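You operate a simulated robot arm through the tools that you are given. There is no shell and no other tool. Be economical: measure what you need, move in short steps, check, and stop when the job is done.

The job below is to be done with a simulated two-armed robot. You get a single attempt, and the scene is never put back.

TASK
Pick up the wooden mallet with one hand, pass it to the other hand and put it on the wide white table left front.

Only the result counts: the job must be done as asked and must still hold three seconds after the hand-in. Knocking over, shifting, dropping, spilling or breaking anything else fails it.

THE ROBOT
Two 7-joint arms with two-finger grippers on one trunk, on a base that drives. Base frame: it is fixed to the floor where the robot stands at the start and does not move with it; the origin is under the middle of the robot, x ahead of it, y to its left, z up; the surface under the hand at the start is at about z = 78. Lengths are in cm, angles in degrees, forces in N, time in s.
The left shoulder is at the start at [6, 12.3, 94.5], the right one opposite. With the tool pointing down near the work surface each hand reaches from about 34 to 80 cm from the robot's upright axis, wherever it stands, measured 20 degrees to its own side. Places, roughly: wide white table left front [-390, 110, 80]. Payload 1.47 kg a hand.
The TCP of each hand is the grasp point between the finger pads, 1.6 cm short of the fingertips. In the tool frame z runs along the fingers and y along their closing line. Largest opening 8.7 cm; the body of the gripper starts 5.5 cm behind the TCP.
Orientation is told as [roll, pitch, yaw] about the base's x, y, z axes, in that order, counted from this pose: with the fingers straight down and closing along the base's y, the tool's x points along the base's -x, its y along +y and its z along -z.

THE INTERFACE
- The arms move only by the tool apply_moves. It takes "left_rows", "right_rows" or both (then of equal length, played together; a hand with none holds still); each is text: rows parted by semicolons, each of 7 numbers parted by spaces: the shift along the tool's x, y, z in units of 100 mm (1.0 is 100 mm), then the turn, a rotation vector about the tool's x, y, z in units of 45 degrees (1.0 is 45 degrees), then the opening in per cent of the stroke, from 0 (shut) to 100 (fully open). In form: dx dy dz rx ry rz jaw; .... A call has 1 to 8 rows; each row is the pose to reach, as a shift and turn from the pose commanded when the call began, along the tool's axes at that moment. A call with a number of a shift or a turn outside -1 to 1 is refused whole. A row lasts 0.2 s, in which the tool goes at most 5 cm and 8.6 degrees; a call with a longer step from one row to the next is refused whole, and so is a gripper value outside its range. A pose out of reach is approached as far as the arm can. The call stops where the force on the tool passes 40 N (or 10 N more than at its start, if that is more) or the arm is blocked; 0.2 s more then pass. The fingers move at their own pace (about 15.3 cm/s each) and stop on an object; they squeeze with about 28 N. The grip force told is the motor's: it shows also when the fingers shut on nothing. Time passes only in rows, and 0.2 s behind the last, so rows that repeat a pose let the fingers close. The reply holds the time, the measured pose of the TCP, the force on the tool along the base axes, the opening and the grip force, in the units named above and with some noise, with the torque about the TCP (base axes, N m) and any sound that the robot's microphone picked up.
- Cameras (640 x 400 px; columns grow to the right, rows downward): "scene" is now at [8.63, 2.48, 150.41]; the picture's right is [0.35, -0.94, 0.00], its down [-0.66, -0.24, -0.71] and it looks along [0.67, 0.25, -0.70] (base axes); focal length 270 px, centre (320, 200). "left" rides on the left gripper at [7.3, -1.2, -9] in its tool frame; the picture's right is [0.16, 0.99, 0.00], its down [-0.72, 0.12, -0.68] and it looks along [-0.67, 0.11, 0.73] (tool axes); focal length 247 px, centre (320, 200). "right" rides on the right gripper at [7.3, 1.2, -9] in its tool frame; the picture's right is [-0.16, 0.99, 0.00], its down [-0.72, -0.12, -0.68] and it looks along [-0.67, -0.11, 0.73] (tool axes); focal length 247 px, centre (320, 200). There is no depth. A picture from a camera that has moved, and an enlarged one, comes with that camera's place and axes in the base frame and with its lens.
- camera(camera): a new picture of that camera. It takes no simulated time.
- raise_lower(by): slides the trunk up (or, below 0, down) by that many cm; the arms and the scene camera ride with it, the base frame stays. It gives what a move gives, with no picture.
- base_move(legs): drives the robot by 1 to 6 legs, each [ahead, left, turn to the left] in cm, cm and degrees, along the robot's own axes; the way and the turn of a leg run together, so that a leg with both is an arc; at most 150 cm and 180 degrees a leg. The arms and the cameras ride along, it lands a little off, and it stops where it bumps. It gives what a move gives.
- aim_head(pan, tilt): turns the head with the scene camera to pan (to the left, within 120 degrees either way) and tilt (down, from -29 to 69), counted from straight ahead of the robot. It gives what a move gives.
- zoom(camera, box): a new picture of the part [left, top, right, bottom] of that camera's present view, enlarged. It takes no simulated time.
- job_done(): hands the job in; it is judged then, once.

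Work in short steps. Places have to be worked out from the pictures, the camera data and where the tool is seen: move nearer, look again, correct. Check each grasp and each placing, and mend what went wrong. You have 120 turns and 100 pictures in all, those below and enlarged ones among them. Open the grippers and draw the arms clear of the work before you hand the job in, unless the task says otherwise; then end with one line.

The tools are called after "Request:" as a command line: name --argument value ..., lists and objects as JSON in quotes. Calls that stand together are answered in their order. apply_moves: Moves the arms, as the interface text tells. Its arguments: {"type":"object","properties":{"left_rows":{"type":"string"},"right_rows":{"type":"string"}},"required":[]} The other tools are called the same way: raise_lower (by) slides the trunk up or down; base_move (legs) drives the base; aim_head (pan, tilt) turns the head that bears the scene camera; camera (camera) takes a picture; zoom (camera, box) takes an enlarged picture of a part of a camera's view; job_done () hands the job in.

At the start:

```text
t: 0.0
left_eef_pos: [53.53, 34.88, 101.51]
left_orientation: [0.1, 0.0, 0.0]
left_force: [0.2, 0.2, 0.1]
left_torque: [0.0, 0.03, -0.02]
left_grip_width: 8.69
left_grip_force: 0.1
right_eef_pos: [60.7, -11.97, 103.97]
right_orientation: [0.0, 0.0, 0.0]
right_force: [-0.1, 0.1, 0.4]
right_torque: [-0.01, 0.0, 0.0]
right_grip_width: 8.72
right_grip_force: 0.1
trunk travel left (down, up): [-10.0, 13.0]
robot x, y, heading: [0.01, -0.15, 0.0]
head pan, tilt: [20.3, 44.8]
```

scene: 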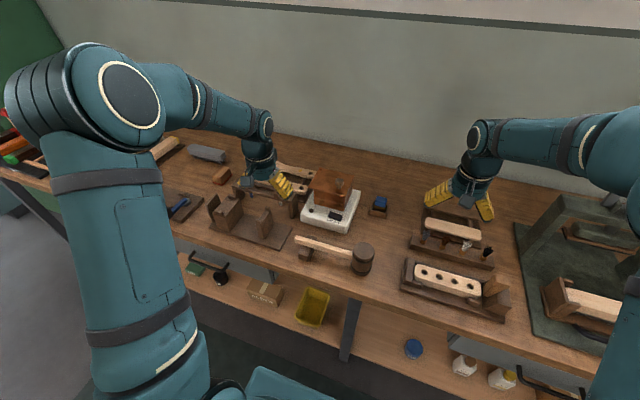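
right: 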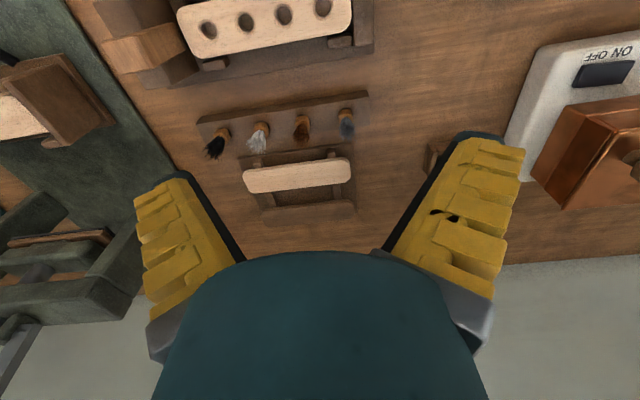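
left: 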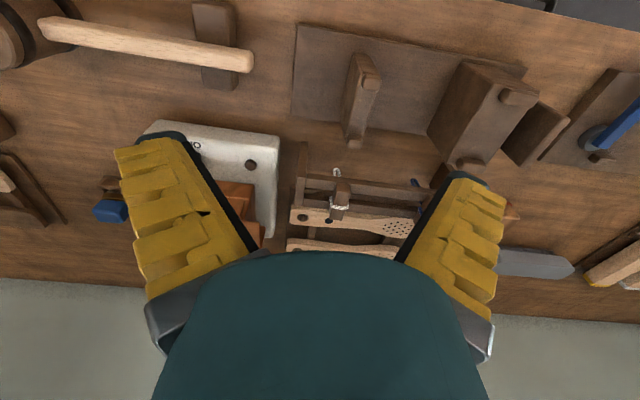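

The mallet lies on the bench near the front, handle resting on a small block. I zoom in to see it better.

Request:
zoom --camera "scene" --box '[260, 200, 420, 300]'

Request:
zoom --camera "left" --box '[0, 0, 320, 200]'

```text
4.00 times, centred on (340, 250) of scene
camera zoom: at [8.63, 2.48, 150.41], right [0.35, -0.94, 0.0], down [-0.66, -0.24, -0.71], along [0.67, 0.25, -0.7], focal length 1081 px, centre (240, 0)
```

zoom: 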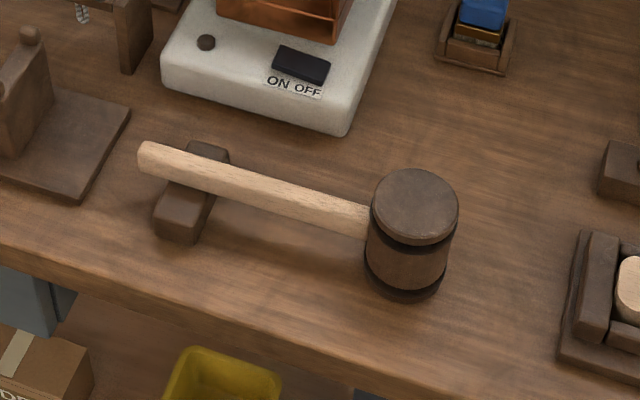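

```text
2.00 times, centred on (160, 100) of left
camera zoom: at [46.3, 33.62, 110.47], right [-0.16, 0.99, 0.0], down [0.72, 0.12, 0.68], along [0.67, 0.11, -0.73], focal length 494 px, centre (640, 400)
```

zoom: 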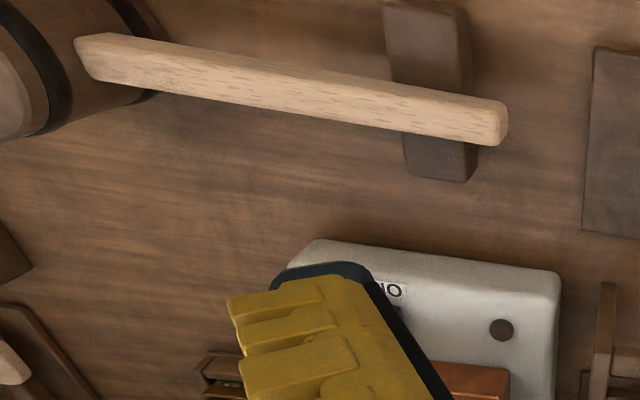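

The mallet handle runs along y at x≈54.5, z≈82.5, from y≈27.5 (tip) to y≈9. The head is an upright cylinder near (55, 5.5). The left hand will take the handle at y≈16 with its fingers closing along x, and the right hand will then take the head. I start by yawing the left hand -45 while sliding it over.

Request:
apply_moves --left_rows "0 -0.25 0 0 0 0.17 100; 0 -0.5 0 0 0 0.34 100; 0 -0.75 0 0 0 0.5 100; 0 -0.9 0 0 0 0.67 100; 0 -1.0 0 0 0 0.84 100; 0 -1.0 0 0 0 1.0 100"

```text
t: 1.4
left_eef_pos: [53.56, 24.62, 101.39]
left_orientation: [0.0, 0.0, -45.2]
left_force: [0.5, 0.3, 0.3]
left_torque: [0.01, -0.02, -0.04]
left_grip_width: 8.7
left_grip_force: 0.1
right_eef_pos: [60.71, -12.02, 104.02]
right_orientation: [0.0, 0.0, 0.0]
right_force: [-0.6, -0.4, 0.7]
right_torque: [-0.01, 0.0, -0.02]
right_grip_width: 8.69
right_grip_force: 0.1
trunk travel left (down, up): [-10.0, 13.0]
robot x, y, heading: [-0.08, -0.03, 0.1]
head pan, tilt: [20.3, 44.8]
```

The first half of the turn worked. I turn the other 45 degrees and move to about (54.5, 17).

Request:
apply_moves --left_rows "-0.12 -0.1 0 0 0 0.17 100; -0.24 -0.2 0 0 0 0.34 100; -0.36 -0.3 0 0 0 0.5 100; -0.5 -0.4 0 0 0 0.67 100; -0.61 -0.47 0 0 0 0.84 100; -0.61 -0.47 0 0 0 1.0 100; -0.61 -0.47 0 0 0 1.0 100"

Request:
camera --camera "left"

Request:
camera --camera "scene"

```text
t: 3.0
left_eef_pos: [54.47, 17.19, 101.32]
left_orientation: [0.0, 0.0, -90.1]
left_force: [-0.4, 0.1, 0.2]
left_torque: [-0.03, 0.03, -0.01]
left_grip_width: 8.7
left_grip_force: 0.0
right_eef_pos: [60.56, -12.08, 103.94]
right_orientation: [0.0, 0.0, 0.0]
right_force: [-0.4, -0.4, 0.6]
right_torque: [0.01, 0.0, 0.02]
right_grip_width: 8.69
right_grip_force: 0.1
trunk travel left (down, up): [-10.0, 13.0]
robot x, y, heading: [-0.16, -0.36, -0.1]
head pan, tilt: [20.3, 44.8]
```

```text
94 pictures are left
camera left: at [53.43, 24.46, 110.35], right [0.99, 0.16, 0.0], down [0.11, -0.72, 0.68], along [0.11, -0.67, -0.73], focal length 247 px, centre (320, 200)
```

left: 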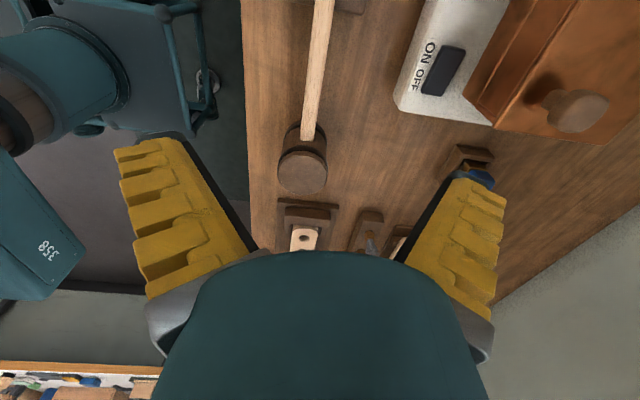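

```text
93 pictures are left
camera scene: at [8.64, 2.47, 150.41], right [0.35, -0.94, 0.0], down [-0.66, -0.24, -0.71], along [0.67, 0.25, -0.7], focal length 270 px, centre (320, 200)
```

scene: 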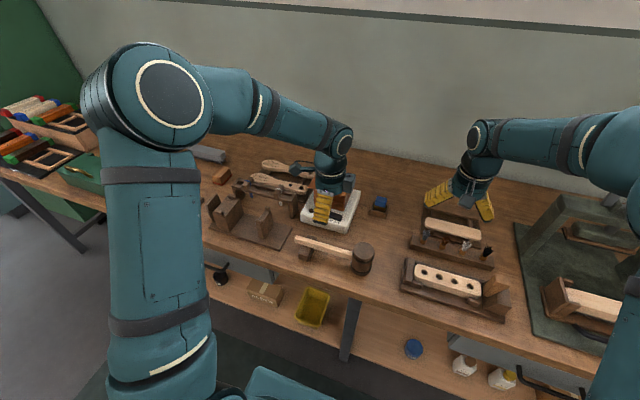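

The handle is confirmed at x≈54.4 and centred under the hand. I descend 10 cm and roll the hand 20 degrees outward to leave room for the right hand.

Request:
apply_moves --left_rows "0 0 0.25 0 -0.15 0 100; 0 0 0.5 0 -0.3 0 100; -0.04 0 0.75 0 -0.44 0 100; -0.07 0 1.0 0 -0.44 0 100; -0.07 0 1.0 0 -0.44 0 100"

Request:
camera --camera "left"

```text
t: 4.2
left_eef_pos: [54.71, 16.34, 91.37]
left_orientation: [0.0, -19.9, -90.1]
left_force: [0.2, -0.2, 0.2]
left_torque: [-0.03, 0.06, -0.01]
left_grip_width: 8.71
left_grip_force: 0.1
right_eef_pos: [60.62, -12.19, 104.07]
right_orientation: [-0.2, 0.0, 0.0]
right_force: [-0.3, 0.1, -0.3]
right_torque: [-0.02, -0.02, -0.03]
right_grip_width: 8.7
right_grip_force: 0.1
trunk travel left (down, up): [-10.0, 13.0]
robot x, y, heading: [-0.32, -0.08, 0.1]
head pan, tilt: [20.3, 44.8]
```

```text
92 pictures are left
camera left: at [53.47, 26.19, 97.44], right [0.99, 0.15, -0.05], down [0.12, -0.45, 0.89], along [0.11, -0.88, -0.46], focal length 247 px, centre (320, 200)
```

left: 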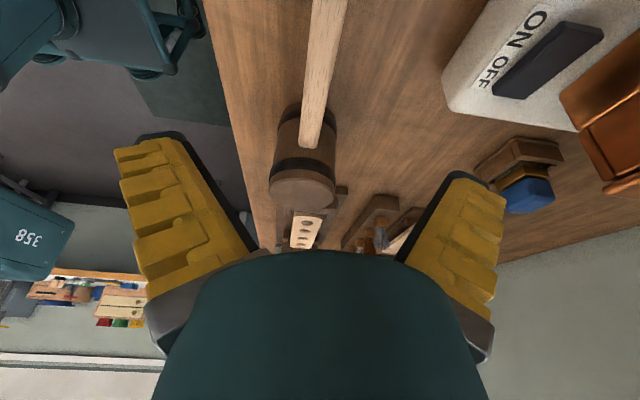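

The tilt direction is right and everything is clear. I descend straight to handle height.

Request:
apply_moves --left_rows "0.12 -0.01 0.3 0 0 0 100; 0.22 -0.03 0.57 0 0 0 100; 0.28 -0.03 0.73 0 0 0 100; 0.32 -0.03 0.83 0 0 0 100; 0.32 -0.03 0.83 0 0 0 100"

Request:
camera --camera "left"

Request:
zoom --camera "scene" --box '[240, 150, 420, 300]'

```text
t: 5.4
left_eef_pos: [54.19, 16.69, 82.74]
left_orientation: [0.0, -19.8, -90.0]
left_force: [-0.5, 0.0, 0.4]
left_torque: [0.01, -0.02, -0.02]
left_grip_width: 8.69
left_grip_force: 0.1
right_eef_pos: [60.59, -12.15, 104.07]
right_orientation: [0.1, 0.0, 0.0]
right_force: [-0.4, -0.4, -0.7]
right_torque: [0.01, 0.0, -0.01]
right_grip_width: 8.71
right_grip_force: 0.2
trunk travel left (down, up): [-10.0, 13.0]
robot x, y, heading: [-0.4, -0.28, 0.3]
head pan, tilt: [20.3, 44.8]
```

```text
91 pictures are left
camera left: at [53.12, 26.56, 88.63], right [0.99, 0.15, -0.05], down [0.12, -0.45, 0.89], along [0.11, -0.88, -0.46], focal length 247 px, centre (320, 200)
```

left: 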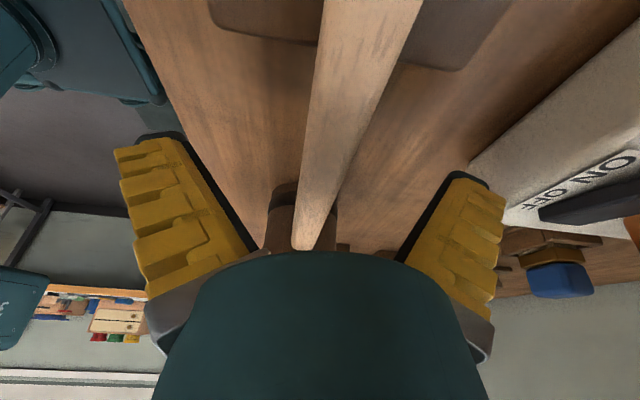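

```text
2.67 times, centred on (330, 225) of scene
camera zoom: at [8.63, 2.48, 150.42], right [0.35, -0.94, 0.0], down [-0.66, -0.24, -0.71], along [0.67, 0.25, -0.7], focal length 720 px, centre (293, 133)
```

zoom: 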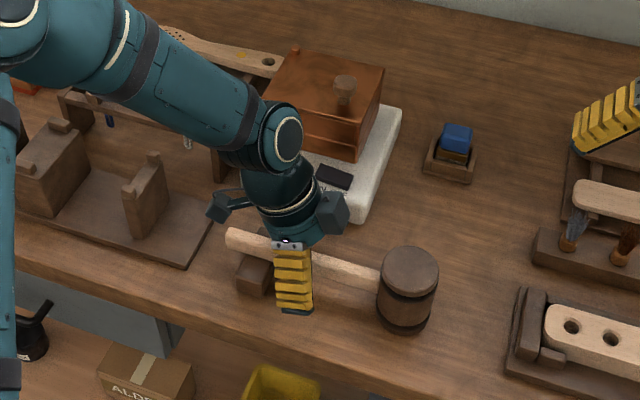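

The fingers straddle the handle between the rest block and the head. I close them.

Request:
apply_moves --left_rows "0 0 0 0 0 0 40; 0 0 0 0 0 0 10; 0 0 0 0 0 0 0; 0 0 0 0 0 0 0"

Request:
zoom --camera "scene" --box '[240, 150, 420, 300]'

```text
t: 6.4
left_eef_pos: [54.29, 16.78, 82.66]
left_orientation: [0.1, -19.8, -90.0]
left_force: [-0.5, 4.3, 8.2]
left_torque: [-0.53, -0.02, -0.1]
left_grip_width: 1.13
left_grip_force: 28.0
right_eef_pos: [60.55, -12.04, 104.11]
right_orientation: [-0.1, 0.1, 0.0]
right_force: [0.2, 0.3, 0.5]
right_torque: [0.02, -0.01, 0.01]
right_grip_width: 8.69
right_grip_force: 0.0
trunk travel left (down, up): [-10.0, 13.0]
robot x, y, heading: [-0.04, 0.34, -0.1]
head pan, tilt: [20.3, 44.8]
```

```text
2.67 times, centred on (330, 225) of scene
camera zoom: at [8.55, 2.51, 150.42], right [0.35, -0.94, 0.0], down [-0.66, -0.24, -0.71], along [0.67, 0.25, -0.7], focal length 720 px, centre (293, 133)
```

zoom: 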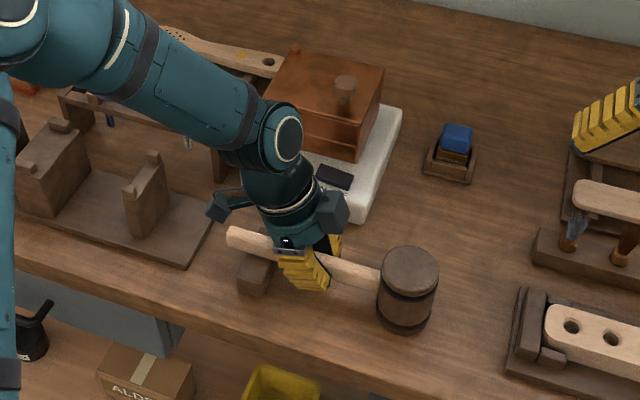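

The width reads only 1.1 cm with a force pushing the hand back, so the grip may be on an edge. I look closely.

Request:
zoom --camera "left" --box '[200, 100, 440, 270]'

Request:
zoom --camera "scene" --box '[290, 195, 390, 260]'

Request:
camera --camera "right"

```text
2.35 times, centred on (320, 185) of left
camera zoom: at [53.1, 26.59, 88.72], right [0.99, 0.15, -0.05], down [0.11, -0.45, 0.89], along [0.11, -0.88, -0.46], focal length 581 px, centre (320, 235)
```

zoom: 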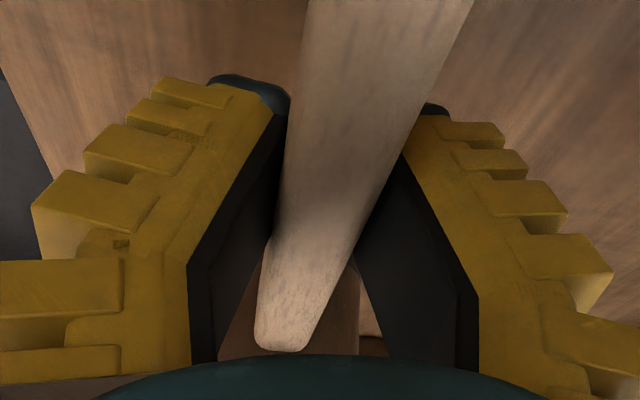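

```text
6.15 times, centred on (340, 228) of scene
camera zoom: at [8.55, 2.51, 150.42], right [0.35, -0.94, 0.0], down [-0.66, -0.24, -0.71], along [0.67, 0.25, -0.7], focal length 1662 px, centre (197, 31)
```

zoom: 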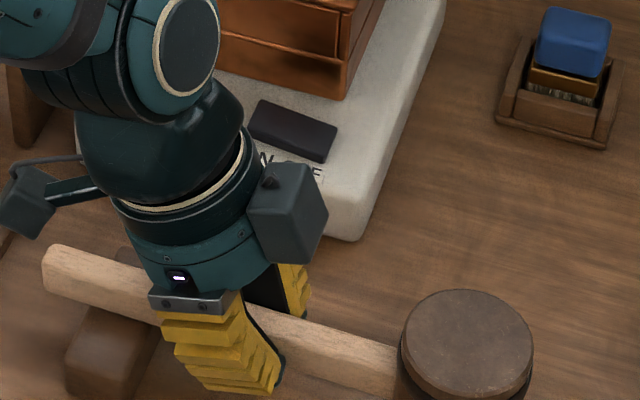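

```text
86 pictures are left
camera right: at [53.43, -10.84, 112.93], right [0.16, 0.99, 0.0], down [0.72, -0.12, 0.68], along [0.67, -0.11, -0.73], focal length 247 px, centre (320, 200)
```

right: 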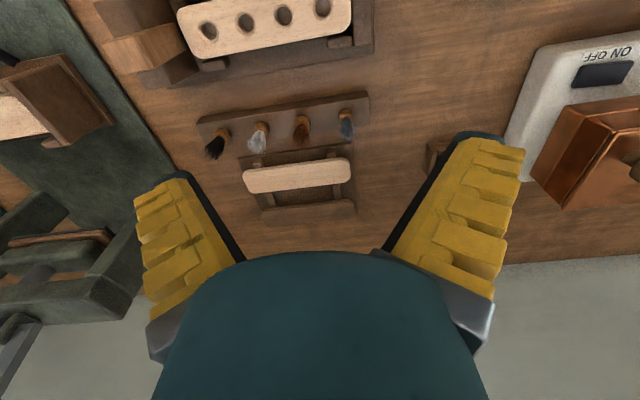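

The fingers have closed in a V below the handle, so the handle sits above the pad centre and is being gripped too deep. I reopen, back up 1.6 cm along the tool and close again.

Request:
apply_moves --left_rows "0 0 0 0 0 0 50; 0 0 0 0 0 0 100; 0 0 0 0 0 0 100; 0 0 -0.16 0 0 0 100; 0 0 -0.16 0 0 0 50; 0 0 -0.16 0 0 0 10; 0 0 -0.16 0 0 0 0; 0 0 -0.16 0 0 0 0"

Request:
zoom --camera "left" --box '[200, 100, 440, 270]'

Request:
zoom --camera "scene" --box '[290, 205, 390, 270]'

```text
t: 8.2
left_eef_pos: [54.18, 17.39, 84.31]
left_orientation: [0.1, -19.8, -90.0]
left_force: [-1.3, 3.9, 10.0]
left_torque: [-0.53, -0.01, -0.08]
left_grip_width: 1.07
left_grip_force: 28.0
right_eef_pos: [60.63, -12.07, 104.16]
right_orientation: [0.0, 0.1, -0.1]
right_force: [0.0, 0.8, -1.3]
right_torque: [-0.02, 0.0, -0.04]
right_grip_width: 8.73
right_grip_force: 0.1
trunk travel left (down, up): [-10.0, 13.0]
robot x, y, heading: [-0.09, 0.0, -0.2]
head pan, tilt: [20.3, 44.8]
```

```text
2.35 times, centred on (320, 185) of left
camera zoom: at [53.1, 27.17, 90.27], right [0.99, 0.15, -0.05], down [0.11, -0.45, 0.89], along [0.11, -0.88, -0.46], focal length 581 px, centre (320, 235)
```

zoom: 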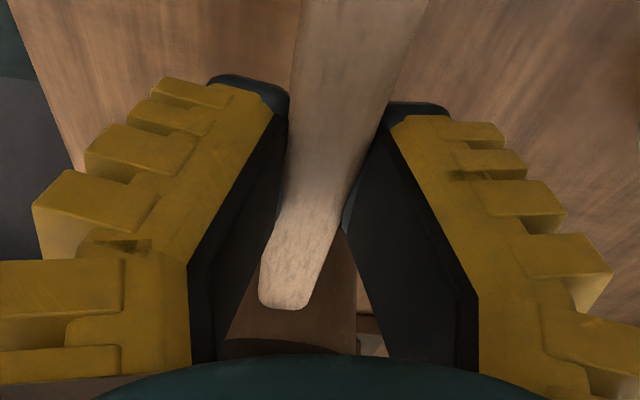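

```text
6.15 times, centred on (340, 238) of scene
camera zoom: at [8.55, 2.51, 150.43], right [0.35, -0.94, 0.0], down [-0.66, -0.24, -0.71], along [0.67, 0.25, -0.7], focal length 1662 px, centre (197, -31)
```

zoom: 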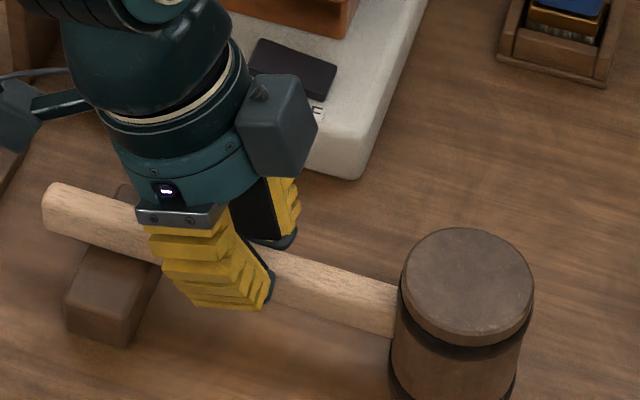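

The reading is again 1.07 cm, and the picture shows the handle between the fingertips. I test the grip with a small lift of 2 cm.

Request:
apply_moves --left_rows "-0.017 0 -0.047 0 0 0 0; -0.034 0 -0.094 0 0 0 0; -0.051 0 -0.141 0 0 0 0; -0.068 0 -0.188 0 0 0 0; -0.068 0 -0.188 0 0 0 0"

Request:
zoom --camera "scene" --box '[270, 190, 400, 290]'

Request:
zoom --camera "left" --box '[200, 100, 440, 270]'

```text
t: 9.4
left_eef_pos: [54.25, 17.12, 86.02]
left_orientation: [0.0, -19.8, -90.0]
left_force: [0.7, -0.1, -1.0]
left_torque: [0.17, -0.01, 0.02]
left_grip_width: 0.59
left_grip_force: 27.8
right_eef_pos: [60.69, -12.12, 104.05]
right_orientation: [0.0, 0.1, 0.0]
right_force: [0.4, -0.1, -0.3]
right_torque: [0.03, 0.01, -0.05]
right_grip_width: 8.67
right_grip_force: 0.1
trunk travel left (down, up): [-10.0, 13.0]
robot x, y, heading: [-0.17, -0.19, -0.1]
head pan, tilt: [20.3, 44.8]
```

```text
4.00 times, centred on (335, 240) of scene
camera zoom: at [8.65, 2.48, 150.41], right [0.35, -0.94, 0.0], down [-0.66, -0.24, -0.71], along [0.67, 0.25, -0.7], focal length 1081 px, centre (260, 40)
```

zoom: 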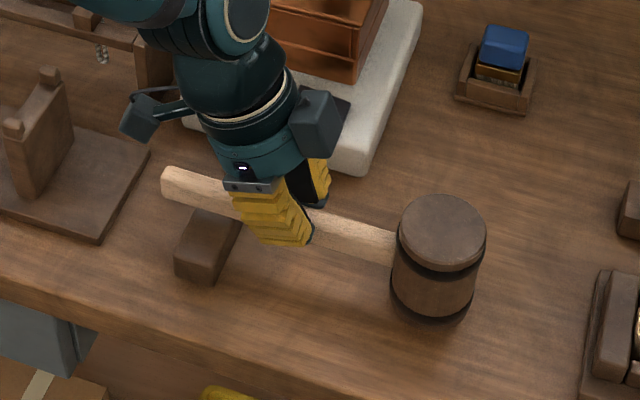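

```text
2.35 times, centred on (320, 185) of left
camera zoom: at [53.17, 26.94, 92.13], right [0.99, 0.15, -0.05], down [0.12, -0.45, 0.89], along [0.11, -0.88, -0.46], focal length 581 px, centre (320, 235)
```

zoom: 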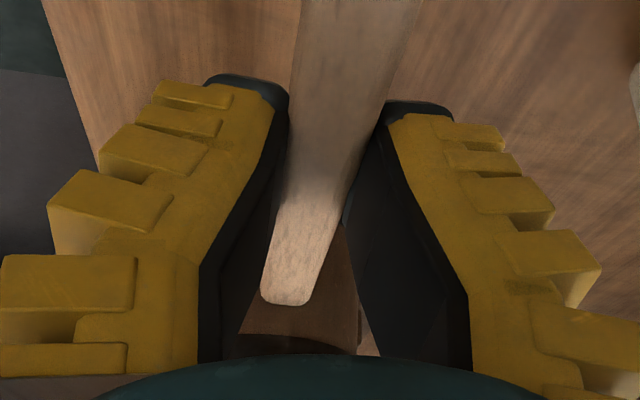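

The whole mallet has come up about 1.5 cm and is level, but the width fell to 0.59. I hold for a second to see whether the handle is slipping.

Request:
apply_moves --left_rows "0 0 0 0 0 0 0; 0 0 0 0 0 0 0; 0 0 0 0 0 0 0; 0 0 0 0 0 0 0; 0 0 0 0 0 0 0"

Request:
zoom --camera "scene" --box '[270, 190, 400, 290]'

```text
t: 10.6
left_eef_pos: [54.25, 17.15, 86.13]
left_orientation: [0.0, -19.7, -90.0]
left_force: [-0.1, 0.4, -1.8]
left_torque: [0.19, -0.05, 0.0]
left_grip_width: 0.6
left_grip_force: 27.7
right_eef_pos: [60.45, -12.05, 104.03]
right_orientation: [0.1, 0.0, 0.1]
right_force: [-0.8, -0.7, -0.3]
right_torque: [0.0, 0.02, -0.01]
right_grip_width: 8.71
right_grip_force: 0.1
trunk travel left (down, up): [-10.0, 13.0]
robot x, y, heading: [-0.08, -0.09, -0.1]
head pan, tilt: [20.3, 44.8]
```

```text
4.00 times, centred on (335, 240) of scene
camera zoom: at [8.65, 2.48, 150.41], right [0.35, -0.94, 0.0], down [-0.66, -0.24, -0.71], along [0.67, 0.25, -0.7], focal length 1081 px, centre (260, 40)
```

zoom: 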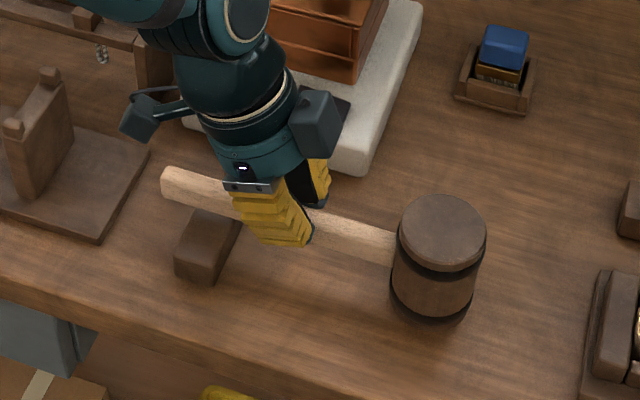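

The grip is stable, with a load of about 2 N and the center of mass near the head. I lift another 5 cm and turn the right hand by +45 in the same call.

Request:
apply_moves --left_rows "-0.03 0 -0.08 0 0 0 0; -0.06 0 -0.16 0 0 0 0; -0.09 0 -0.24 0 0 0 0; -0.12 0 -0.32 0 0 0 0; -0.15 0 -0.4 0 0 0 0; -0.17 0 -0.47 0 0 0 0" --right_rows "0 0 0 0 0 -0.17 100; 0 0 0 0 0 -0.34 100; 0.1 0 0 0 0 -0.5 100; 0.2 0 0 0 0 -0.67 100; 0.3 0 0 0 0 -0.84 100; 0.3 0 0 0 0 -1.0 100"

```text
t: 12.0
left_eef_pos: [54.05, 17.14, 91.18]
left_orientation: [0.0, -19.7, -90.1]
left_force: [-1.0, -0.2, -2.5]
left_torque: [0.21, 0.01, 0.03]
left_grip_width: 0.61
left_grip_force: 28.0
right_eef_pos: [57.78, -12.03, 103.96]
right_orientation: [-0.1, -0.1, 45.2]
right_force: [0.0, -0.7, -0.8]
right_torque: [-0.02, 0.0, -0.01]
right_grip_width: 8.7
right_grip_force: 0.1
trunk travel left (down, up): [-10.0, 13.0]
robot x, y, heading: [-0.23, -0.01, -0.2]
head pan, tilt: [20.3, 44.8]
```

Now I give the right hand its second 45 degrees of yaw and move it partway toward the mallet head, staying above it.

Request:
apply_moves --right_rows "-0.06 0.12 -0.05 0 0 -0.17 100; -0.12 0.25 -0.1 0 0 -0.34 100; -0.18 0.38 -0.2 0 0 -0.5 100; -0.25 0.5 -0.2 0 0 -0.67 100; -0.31 0.64 -0.2 0 0 -0.84 100; -0.37 0.76 -0.2 0 0 -1.0 100; -0.37 0.76 -0.2 0 0 -1.0 100"

Request:
camera --camera "right"

Request:
camera --camera "scene"

```text
t: 13.6
left_eef_pos: [54.14, 17.13, 91.19]
left_orientation: [-0.1, -19.7, -90.0]
left_force: [-0.2, 0.3, -2.7]
left_torque: [0.21, -0.02, 0.03]
left_grip_width: 0.58
left_grip_force: 28.1
right_eef_pos: [54.98, -4.14, 106.04]
right_orientation: [-0.1, 0.0, 90.1]
right_force: [1.0, 0.0, -0.1]
right_torque: [0.06, -0.01, 0.0]
right_grip_width: 8.7
right_grip_force: 0.1
trunk travel left (down, up): [-10.0, 13.0]
robot x, y, heading: [0.07, 0.0, -0.2]
head pan, tilt: [20.3, 44.8]
```

```text
80 pictures are left
camera right: at [53.93, -11.35, 114.92], right [-0.99, 0.16, 0.0], down [0.11, 0.72, 0.68], along [0.11, 0.67, -0.73], focal length 247 px, centre (320, 200)
```

right: 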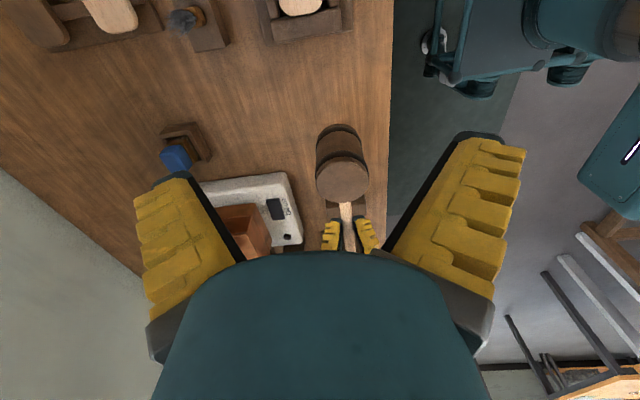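

```text
79 pictures are left
camera scene: at [8.64, 2.47, 150.41], right [0.35, -0.94, 0.0], down [-0.66, -0.24, -0.71], along [0.67, 0.25, -0.7], focal length 270 px, centre (320, 200)
```

scene: 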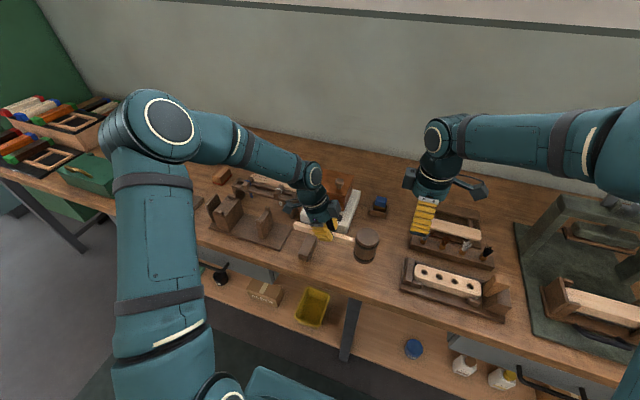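

The head is at about (54.2, 6.7) with its top near z≈94. I bring the right hand over it to y≈6.

Request:
apply_moves --right_rows "-0.3 0.02 0 0 0 0 100; -0.6 0.05 0 0 0 0 100; -0.85 0.08 0 0 0 0 100; -1.0 0.08 0 0 0 0 100; -1.0 0.08 0 0 0 0 100"

Request:
camera --camera "right"

Request:
zoom --camera "scene" --box '[270, 130, 450, 280]'

```text
t: 14.8
left_eef_pos: [54.12, 17.2, 91.2]
left_orientation: [0.0, -19.8, -90.0]
left_force: [0.3, 1.0, -2.5]
left_torque: [0.2, -0.01, 0.05]
left_grip_width: 0.57
left_grip_force: 27.9
right_eef_pos: [54.12, 5.71, 106.04]
right_orientation: [0.1, 0.0, 89.9]
right_force: [0.0, 0.3, -0.7]
right_torque: [0.0, -0.01, 0.0]
right_grip_width: 8.7
right_grip_force: 0.0
trunk travel left (down, up): [-10.0, 13.0]
robot x, y, heading: [0.03, -0.08, -0.1]
head pan, tilt: [20.3, 44.8]
```

```text
78 pictures are left
camera right: at [53.13, -1.55, 114.81], right [-0.99, 0.16, 0.0], down [0.12, 0.72, 0.68], along [0.11, 0.67, -0.73], focal length 247 px, centre (320, 200)
```

right: 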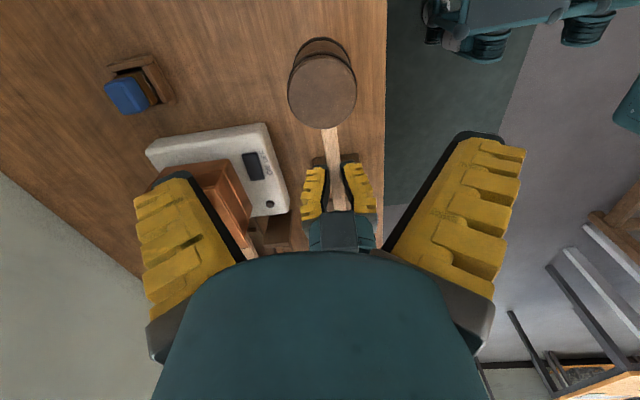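

```text
2.67 times, centred on (360, 205) of scene
camera zoom: at [8.64, 2.47, 150.41], right [0.35, -0.94, 0.0], down [-0.66, -0.24, -0.71], along [0.67, 0.25, -0.7], focal length 720 px, centre (213, 187)
```

zoom: 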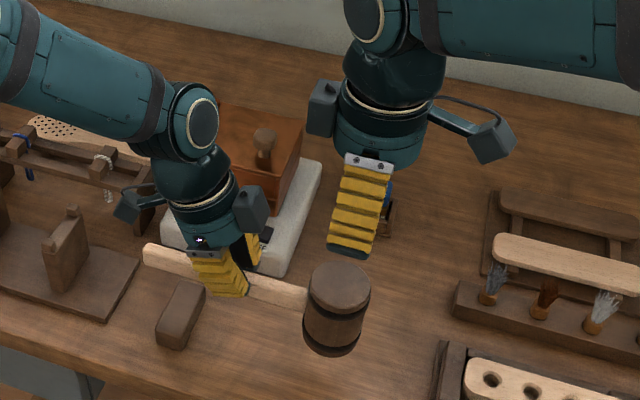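

The right hand is centred over the head at (54.1, 5.8), top z≈93.7. The box on the wrist could come close to the left wrist, so I tilt the right hand 20 degrees outward while descending partway.

Request:
apply_moves --right_rows "0 0 0 0 -0.15 0 100; 0 0 0.15 0 -0.3 0 100; 0 0 0.35 0 -0.444 0 100; 0 0 0.6 0 -0.444 0 100; 0 0 0.8 0 -0.444 0 100; 0 0 0.8 0 -0.444 0 100"

Request:
camera --camera "right"

Request:
zoom --camera "scene" --box '[270, 130, 450, 280]'

```text
t: 16.2
left_eef_pos: [54.05, 17.19, 91.18]
left_orientation: [0.0, -19.8, -90.0]
left_force: [0.1, -0.8, -1.9]
left_torque: [0.22, -0.01, 0.02]
left_grip_width: 0.62
left_grip_force: 28.0
right_eef_pos: [54.03, 5.8, 97.93]
right_orientation: [-0.1, -20.0, 90.0]
right_force: [-0.3, 0.0, -0.7]
right_torque: [0.01, -0.01, -0.02]
right_grip_width: 8.7
right_grip_force: 0.0
trunk travel left (down, up): [-10.0, 13.0]
robot x, y, heading: [-0.03, -0.17, 0.1]
head pan, tilt: [20.3, 44.8]
```

```text
76 pictures are left
camera right: at [53.0, -3.97, 103.74], right [-0.99, 0.15, 0.05], down [0.12, 0.45, 0.89], along [0.11, 0.88, -0.46], focal length 247 px, centre (320, 200)
```

right: 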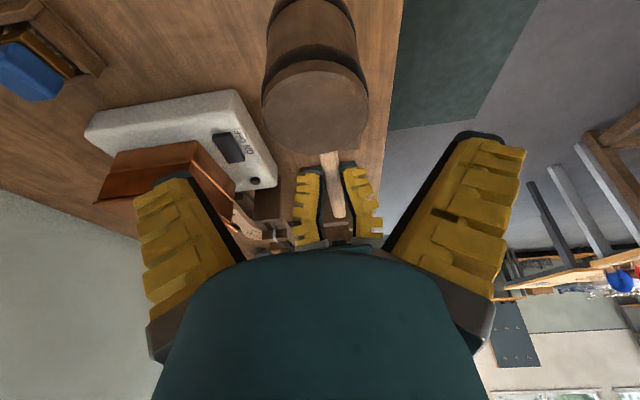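

```text
2.67 times, centred on (360, 205) of scene
camera zoom: at [8.63, 2.49, 150.41], right [0.35, -0.94, 0.0], down [-0.66, -0.24, -0.71], along [0.67, 0.25, -0.7], focal length 720 px, centre (213, 187)
```

zoom: 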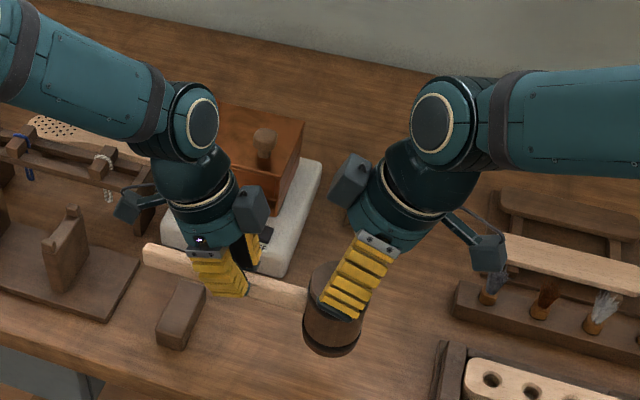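

The alignment in x is good and y is within half a centimetre. I descend straight down to z≈91 around the head.

Request:
apply_moves --right_rows "0.08 0 0.2 0 0 0 100; 0.16 0 0.4 0 0 0 100; 0.22 0 0.54 0 0 0 100; 0.263 0 0.639 0 0 0 100; 0.263 0 0.639 0 0 0 100"

Request:
camera --camera "right"

Request:
zoom --camera "scene" --box '[270, 150, 450, 280]'

```text
t: 17.4
left_eef_pos: [54.05, 17.26, 91.22]
left_orientation: [0.1, -19.8, -89.9]
left_force: [-0.3, 0.6, -2.0]
left_torque: [0.23, 0.01, -0.01]
left_grip_width: 0.58
left_grip_force: 27.7
right_eef_pos: [54.09, 5.63, 91.06]
right_orientation: [0.1, -20.0, 90.0]
right_force: [0.3, 0.1, 0.1]
right_torque: [0.01, 0.0, 0.04]
right_grip_width: 8.73
right_grip_force: 0.0
trunk travel left (down, up): [-10.0, 13.0]
robot x, y, heading: [0.31, 0.09, -0.2]
head pan, tilt: [20.3, 44.8]
```

```text
74 pictures are left
camera right: at [53.12, -4.25, 96.99], right [-0.99, 0.15, 0.05], down [0.12, 0.45, 0.89], along [0.11, 0.88, -0.46], focal length 247 px, centre (320, 200)
```

right: 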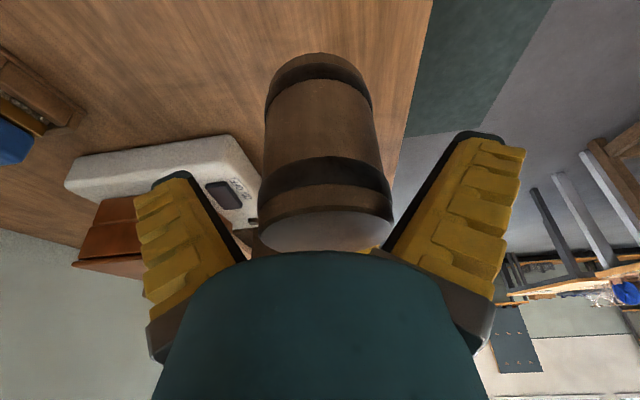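

```text
3.08 times, centred on (360, 215) of scene
camera zoom: at [8.64, 2.48, 150.41], right [0.35, -0.94, 0.0], down [-0.66, -0.24, -0.71], along [0.67, 0.25, -0.7], focal length 831 px, centre (197, 154)
```

zoom: 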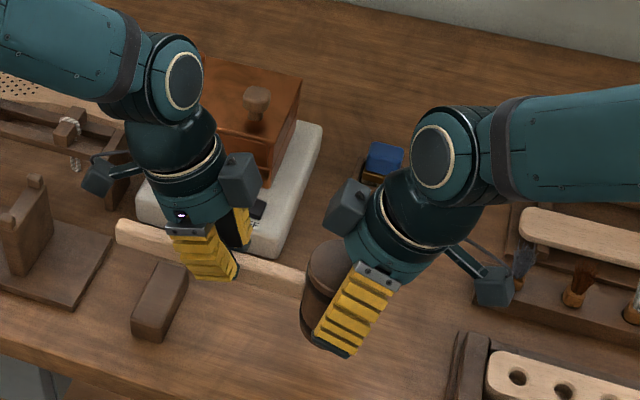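

The fingers straddle the head with clear room on both sides. I close the right hand on it.

Request:
apply_moves --right_rows "0 0 0 0 0 0 75; 0 0 0 0 0 0 60; 0 0 0 0 0 0 40; 0 0 0 0 0 0 0; 0 0 0 0 0 0 0"

Request:
camera --camera "right"

Request:
zoom --camera "scene" --box '[270, 150, 450, 280]'

```text
t: 18.6
left_eef_pos: [54.05, 17.22, 91.11]
left_orientation: [0.0, -19.8, -89.9]
left_force: [0.7, -2.0, 1.4]
left_torque: [-0.13, 0.0, 0.05]
left_grip_width: 0.64
left_grip_force: 28.4
right_eef_pos: [54.19, 5.62, 91.02]
right_orientation: [-0.1, -20.0, 90.0]
right_force: [-1.0, 1.5, -1.5]
right_torque: [-0.11, -0.01, 0.04]
right_grip_width: 6.26
right_grip_force: 27.9
trunk travel left (down, up): [-10.0, 13.0]
robot x, y, heading: [0.22, -0.4, 0.0]
head pan, tilt: [20.3, 44.8]
```

```text
72 pictures are left
camera right: at [53.11, -4.25, 96.99], right [-0.99, 0.15, 0.05], down [0.12, 0.45, 0.89], along [0.11, 0.88, -0.46], focal length 247 px, centre (320, 200)
```

right: 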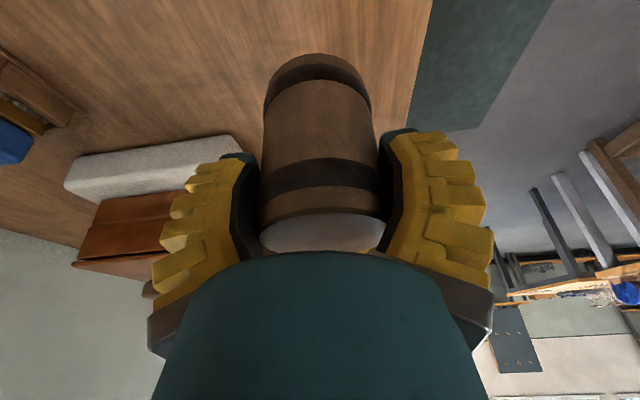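

```text
3.08 times, centred on (360, 215) of scene
camera zoom: at [8.65, 2.48, 150.41], right [0.35, -0.94, 0.0], down [-0.66, -0.24, -0.71], along [0.67, 0.25, -0.7], focal length 831 px, centre (197, 154)
```

zoom: 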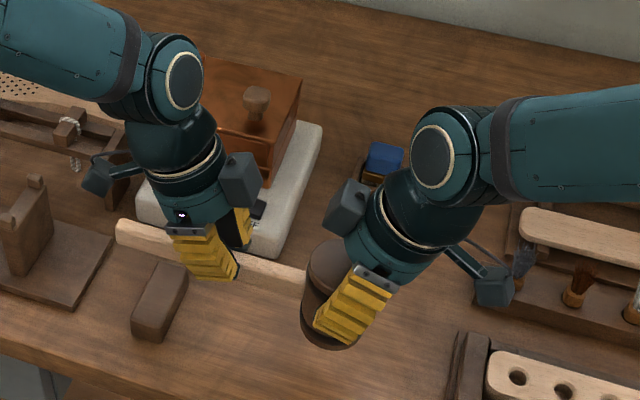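

The right hand holds the head firmly at 6.26 cm and the load has moved to it. I open the left hand and draw it back along its tool axis.

Request:
apply_moves --left_rows "0 0 0 0 0 0 30; 0 0 0 0 0 0 60; 0 0 0 0 0 0 100; 0 0 -0.2 0 0 0 100; 0 0 -0.45 0 0 0 100; 0 0 -0.75 0 0 0 100; 0 0 -1.0 0 0 0 100"

Request:
zoom --camera "scene" --box '[230, 100, 450, 280]'

```text
t: 20.2
left_eef_pos: [54.04, 20.63, 100.71]
left_orientation: [0.1, -19.9, -90.0]
left_force: [-0.5, -0.2, 0.2]
left_torque: [-0.01, 0.04, -0.02]
left_grip_width: 8.71
left_grip_force: 0.0
right_eef_pos: [54.13, 5.55, 91.08]
right_orientation: [-0.1, -20.0, 90.0]
right_force: [0.5, 0.1, 0.0]
right_torque: [-0.08, 0.02, 0.02]
right_grip_width: 6.28
right_grip_force: 27.9
trunk travel left (down, up): [-10.0, 13.0]
robot x, y, heading: [0.5, -0.13, 0.0]
head pan, tilt: [20.3, 44.8]
```

```text
2.22 times, centred on (340, 190) of scene
camera zoom: at [8.63, 2.47, 150.41], right [0.35, -0.94, 0.0], down [-0.66, -0.24, -0.71], along [0.67, 0.25, -0.7], focal length 600 px, centre (276, 222)
```

zoom: 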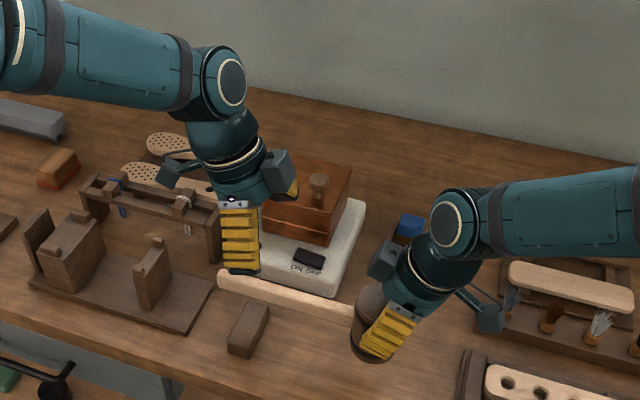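

The mallet is now held only by the right hand. I raise both hands clear of the bench items.

Request:
apply_moves --left_rows "0 0 -0.2 0 0 0 50; 0 0 -0.4 0 0 0 50; 0 0 -0.6 0 0 0 50; 0 0 -0.8 0 0 0 50; 0 0 -1.0 0 0 0 50" --right_rows "-0.07 0 -0.19 0 0 0 0; -0.14 0 -0.38 0 0 0 0; -0.21 0 -0.57 0 0 0 0; -0.28 0 -0.76 0 0 0 0; -0.35 0 -0.95 0 0 0 0"

Request:
aim_head --pan 110 --tilt 25

Request:
camera --camera "scene"

Request:
camera --camera "right"

```text
t: 21.4
left_eef_pos: [53.84, 23.86, 109.92]
left_orientation: [0.0, -19.7, -90.0]
left_force: [-0.7, -1.2, 0.9]
left_torque: [-0.04, 0.0, 0.01]
left_grip_width: 4.9
left_grip_force: 4.1
right_eef_pos: [54.08, 5.71, 101.17]
right_orientation: [0.0, -20.0, 89.9]
right_force: [0.1, -0.3, -2.4]
right_torque: [-0.07, -0.02, 0.0]
right_grip_width: 6.29
right_grip_force: 28.1
trunk travel left (down, up): [-10.0, 13.0]
robot x, y, heading: [0.05, -0.1, 0.2]
head pan, tilt: [20.3, 44.8]
```

```text
t: 23.0
left_eef_pos: [53.89, 23.91, 109.94]
left_orientation: [-0.1, -19.8, -90.1]
left_force: [-0.9, -1.3, 0.2]
left_torque: [0.01, 0.03, -0.02]
left_grip_width: 4.9
left_grip_force: 4.0
right_eef_pos: [54.26, 5.64, 101.03]
right_orientation: [0.0, -20.1, 90.0]
right_force: [0.2, -0.7, -2.3]
right_torque: [-0.07, -0.02, 0.02]
right_grip_width: 6.23
right_grip_force: 27.8
trunk travel left (down, up): [-10.0, 13.0]
robot x, y, heading: [-0.1, 0.24, -0.0]
head pan, tilt: [110.0, 25.0]
```

```text
69 pictures are left
camera scene: at [-2.14, 8.31, 153.44], right [0.94, 0.34, 0.0], down [0.14, -0.4, -0.91], along [-0.31, 0.85, -0.42], focal length 270 px, centre (320, 200)
```

scene: 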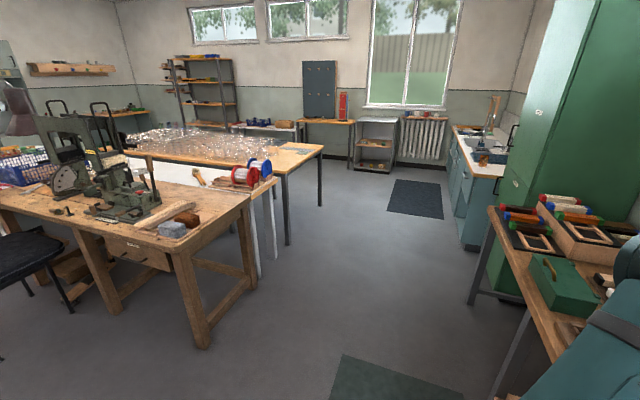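

```text
68 pictures are left
camera right: at [53.19, -4.12, 106.94], right [-0.99, 0.15, 0.05], down [0.12, 0.45, 0.89], along [0.11, 0.88, -0.46], focal length 247 px, centre (320, 200)
```

right: 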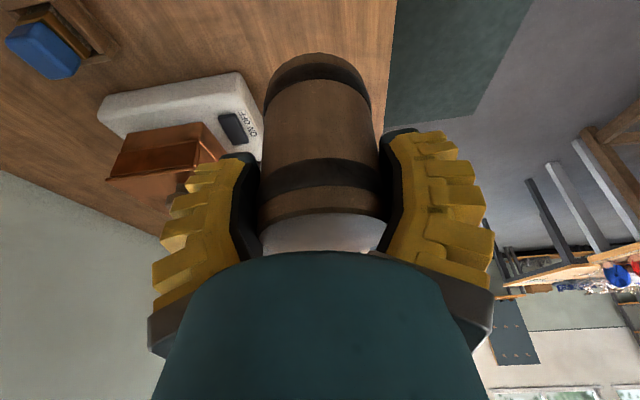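

The room is large and the target is behind me, so I look as far round as the head allows on both sides.

Request:
aim_head --pan 120 --tilt 15

Request:
camera --camera "scene"

Request:
aim_head --pan -120 --tilt 25

Request:
camera --camera "scene"

```text
t: 23.8
left_eef_pos: [54.06, 23.81, 109.83]
left_orientation: [-0.1, -19.9, -90.0]
left_force: [-1.2, 0.1, -0.4]
left_torque: [-0.02, -0.03, 0.0]
left_grip_width: 4.91
left_grip_force: 3.9
right_eef_pos: [54.07, 5.8, 101.04]
right_orientation: [0.0, -20.0, 90.1]
right_force: [0.5, -0.5, -2.9]
right_torque: [-0.09, -0.01, 0.0]
right_grip_width: 6.22
right_grip_force: 28.0
trunk travel left (down, up): [-10.0, 13.0]
robot x, y, heading: [0.01, 0.26, -0.2]
head pan, tilt: [120.0, 15.0]
```

```text
67 pictures are left
camera scene: at [-3.66, 7.75, 155.06], right [0.87, 0.5, 0.0], down [0.13, -0.22, -0.97], along [-0.48, 0.84, -0.26], focal length 270 px, centre (320, 200)
```

scene: 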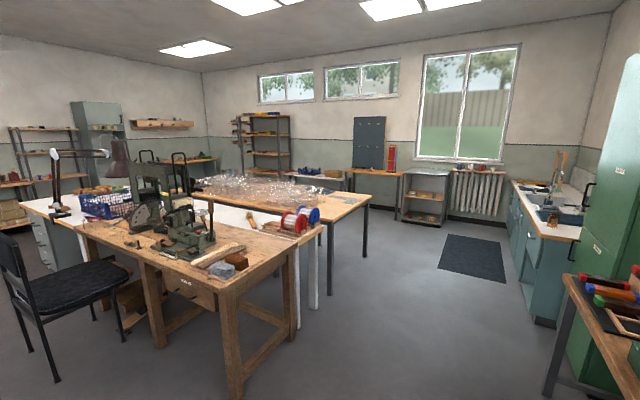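

```text
t: 27.1
left_eef_pos: [53.99, 23.94, 109.88]
left_orientation: [0.0, -19.8, -90.1]
left_force: [1.4, 0.1, 0.4]
left_torque: [0.0, -0.02, -0.01]
left_grip_width: 4.91
left_grip_force: 4.2
right_eef_pos: [54.23, 5.68, 101.09]
right_orientation: [0.0, -20.0, 90.0]
right_force: [0.8, -0.1, -2.8]
right_torque: [-0.1, 0.0, 0.02]
right_grip_width: 6.21
right_grip_force: 28.2
trunk travel left (down, up): [-10.0, 13.0]
robot x, y, heading: [0.29, -0.15, 0.0]
head pan, tilt: [-120.0, 25.0]
```

```text
66 pictures are left
camera scene: at [-3.6, -8.33, 153.45], right [-0.87, 0.5, 0.0], down [0.21, 0.37, -0.91], along [-0.45, -0.79, -0.42], focal length 270 px, centre (320, 200)
```

scene: 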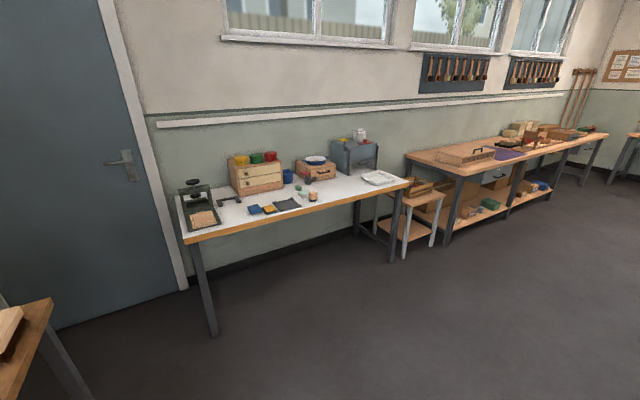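

The target table is the white-topped one with the lamp, with its near edge around y≈82 for x≈-384 to -273. A chair and a wooden bench stand before it, and the corridor along y≈-20 is free. I back off the bench and turn around to face -x.

Request:
base_move --legs '[[-75, -20, 0], [0, 0, 90], [0, 0, 80]]'

Request:
aim_head --pan -10 --tilt 20

Request:
camera --camera "scene"

```text
t: 38.5
left_eef_pos: [-132.82, -31.76, 109.82]
left_orientation: [0.0, -19.8, 77.4]
left_force: [-0.1, -0.1, 0.9]
left_torque: [-0.03, -0.02, 0.02]
left_grip_width: 4.93
left_grip_force: 3.9
right_eef_pos: [-129.21, -13.96, 101.05]
right_orientation: [0.0, -20.0, -102.5]
right_force: [0.2, -0.7, -1.9]
right_torque: [0.09, 0.0, 0.02]
right_grip_width: 6.2
right_grip_force: 27.7
trunk travel left (down, up): [-10.0, 13.0]
robot x, y, heading: [-75.24, -19.79, 167.7]
head pan, tilt: [-120.0, 25.0]
```

```text
t: 40.4
left_eef_pos: [-132.98, -31.72, 109.97]
left_orientation: [0.0, -19.8, 77.4]
left_force: [0.8, 0.0, 0.4]
left_torque: [0.0, -0.01, 0.02]
left_grip_width: 4.91
left_grip_force: 3.9
right_eef_pos: [-129.23, -13.92, 101.07]
right_orientation: [0.0, -20.0, -102.6]
right_force: [0.0, -0.4, -2.0]
right_torque: [0.06, 0.0, 0.03]
right_grip_width: 6.16
right_grip_force: 28.0
trunk travel left (down, up): [-10.0, 13.0]
robot x, y, heading: [-74.59, -20.08, 167.5]
head pan, tilt: [-10.0, 20.0]
```

```text
65 pictures are left
camera scene: at [-84.62, -16.71, 154.25], right [0.38, 0.92, 0.0], down [0.32, -0.13, -0.94], along [-0.87, 0.36, -0.34], focal length 270 px, centre (320, 200)
```

scene: 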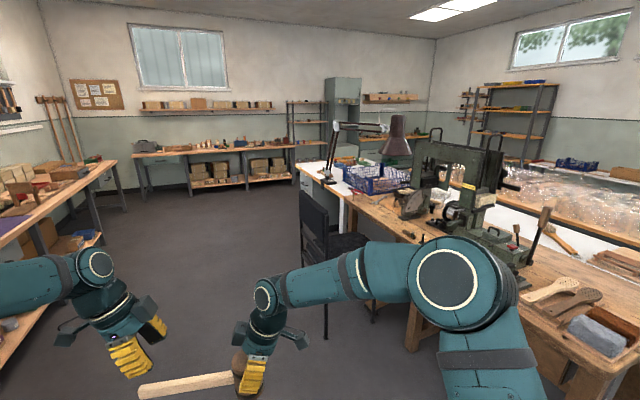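

The corridor to -x is clear, with the chair at y>40 and a side bench at y<-129. I straighten up, drive along y≈-40 to x≈-370, then turn to face the table (+y).

Request:
base_move --legs '[[0, 0, 12.5], [145, 20, 0], [150, 0, 0], [0, 0, -90]]'

Request:
aim_head --pan 0 --tilt 35

Request:
camera --camera "scene"

```text
t: 59.3
left_eef_pos: [-396.14, 8.37, 109.89]
left_orientation: [0.0, -19.8, 1.8]
left_force: [0.2, -0.1, 0.1]
left_torque: [0.0, 0.02, -0.04]
left_grip_width: 4.9
left_grip_force: 3.9
right_eef_pos: [-377.99, 9.06, 101.09]
right_orientation: [0.0, -20.0, -178.3]
right_force: [0.9, -0.4, -3.0]
right_torque: [0.03, -0.11, 0.01]
right_grip_width: 6.16
right_grip_force: 27.8
trunk travel left (down, up): [-10.0, 13.0]
robot x, y, heading: [-370.77, -44.75, 91.7]
head pan, tilt: [-10.0, 20.0]
```

```text
t: 60.1
left_eef_pos: [-396.13, 8.28, 110.08]
left_orientation: [0.0, -19.9, 1.8]
left_force: [-0.1, 0.5, -0.3]
left_torque: [0.01, 0.0, -0.04]
left_grip_width: 4.9
left_grip_force: 4.0
right_eef_pos: [-378.07, 9.07, 101.16]
right_orientation: [0.0, -20.1, -178.2]
right_force: [0.3, 0.1, -3.0]
right_torque: [0.04, -0.1, 0.0]
right_grip_width: 6.16
right_grip_force: 27.8
trunk travel left (down, up): [-10.0, 13.0]
robot x, y, heading: [-370.25, -44.84, 91.8]
head pan, tilt: [0.0, 35.0]
```

```text
64 pictures are left
camera scene: at [-370.88, -35.47, 151.87], right [1.0, 0.03, 0.0], down [0.02, -0.57, -0.82], along [-0.03, 0.82, -0.57], focal length 270 px, centre (320, 200)
```

scene: 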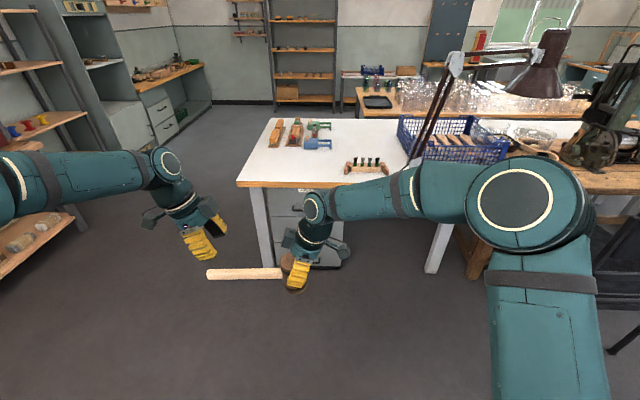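

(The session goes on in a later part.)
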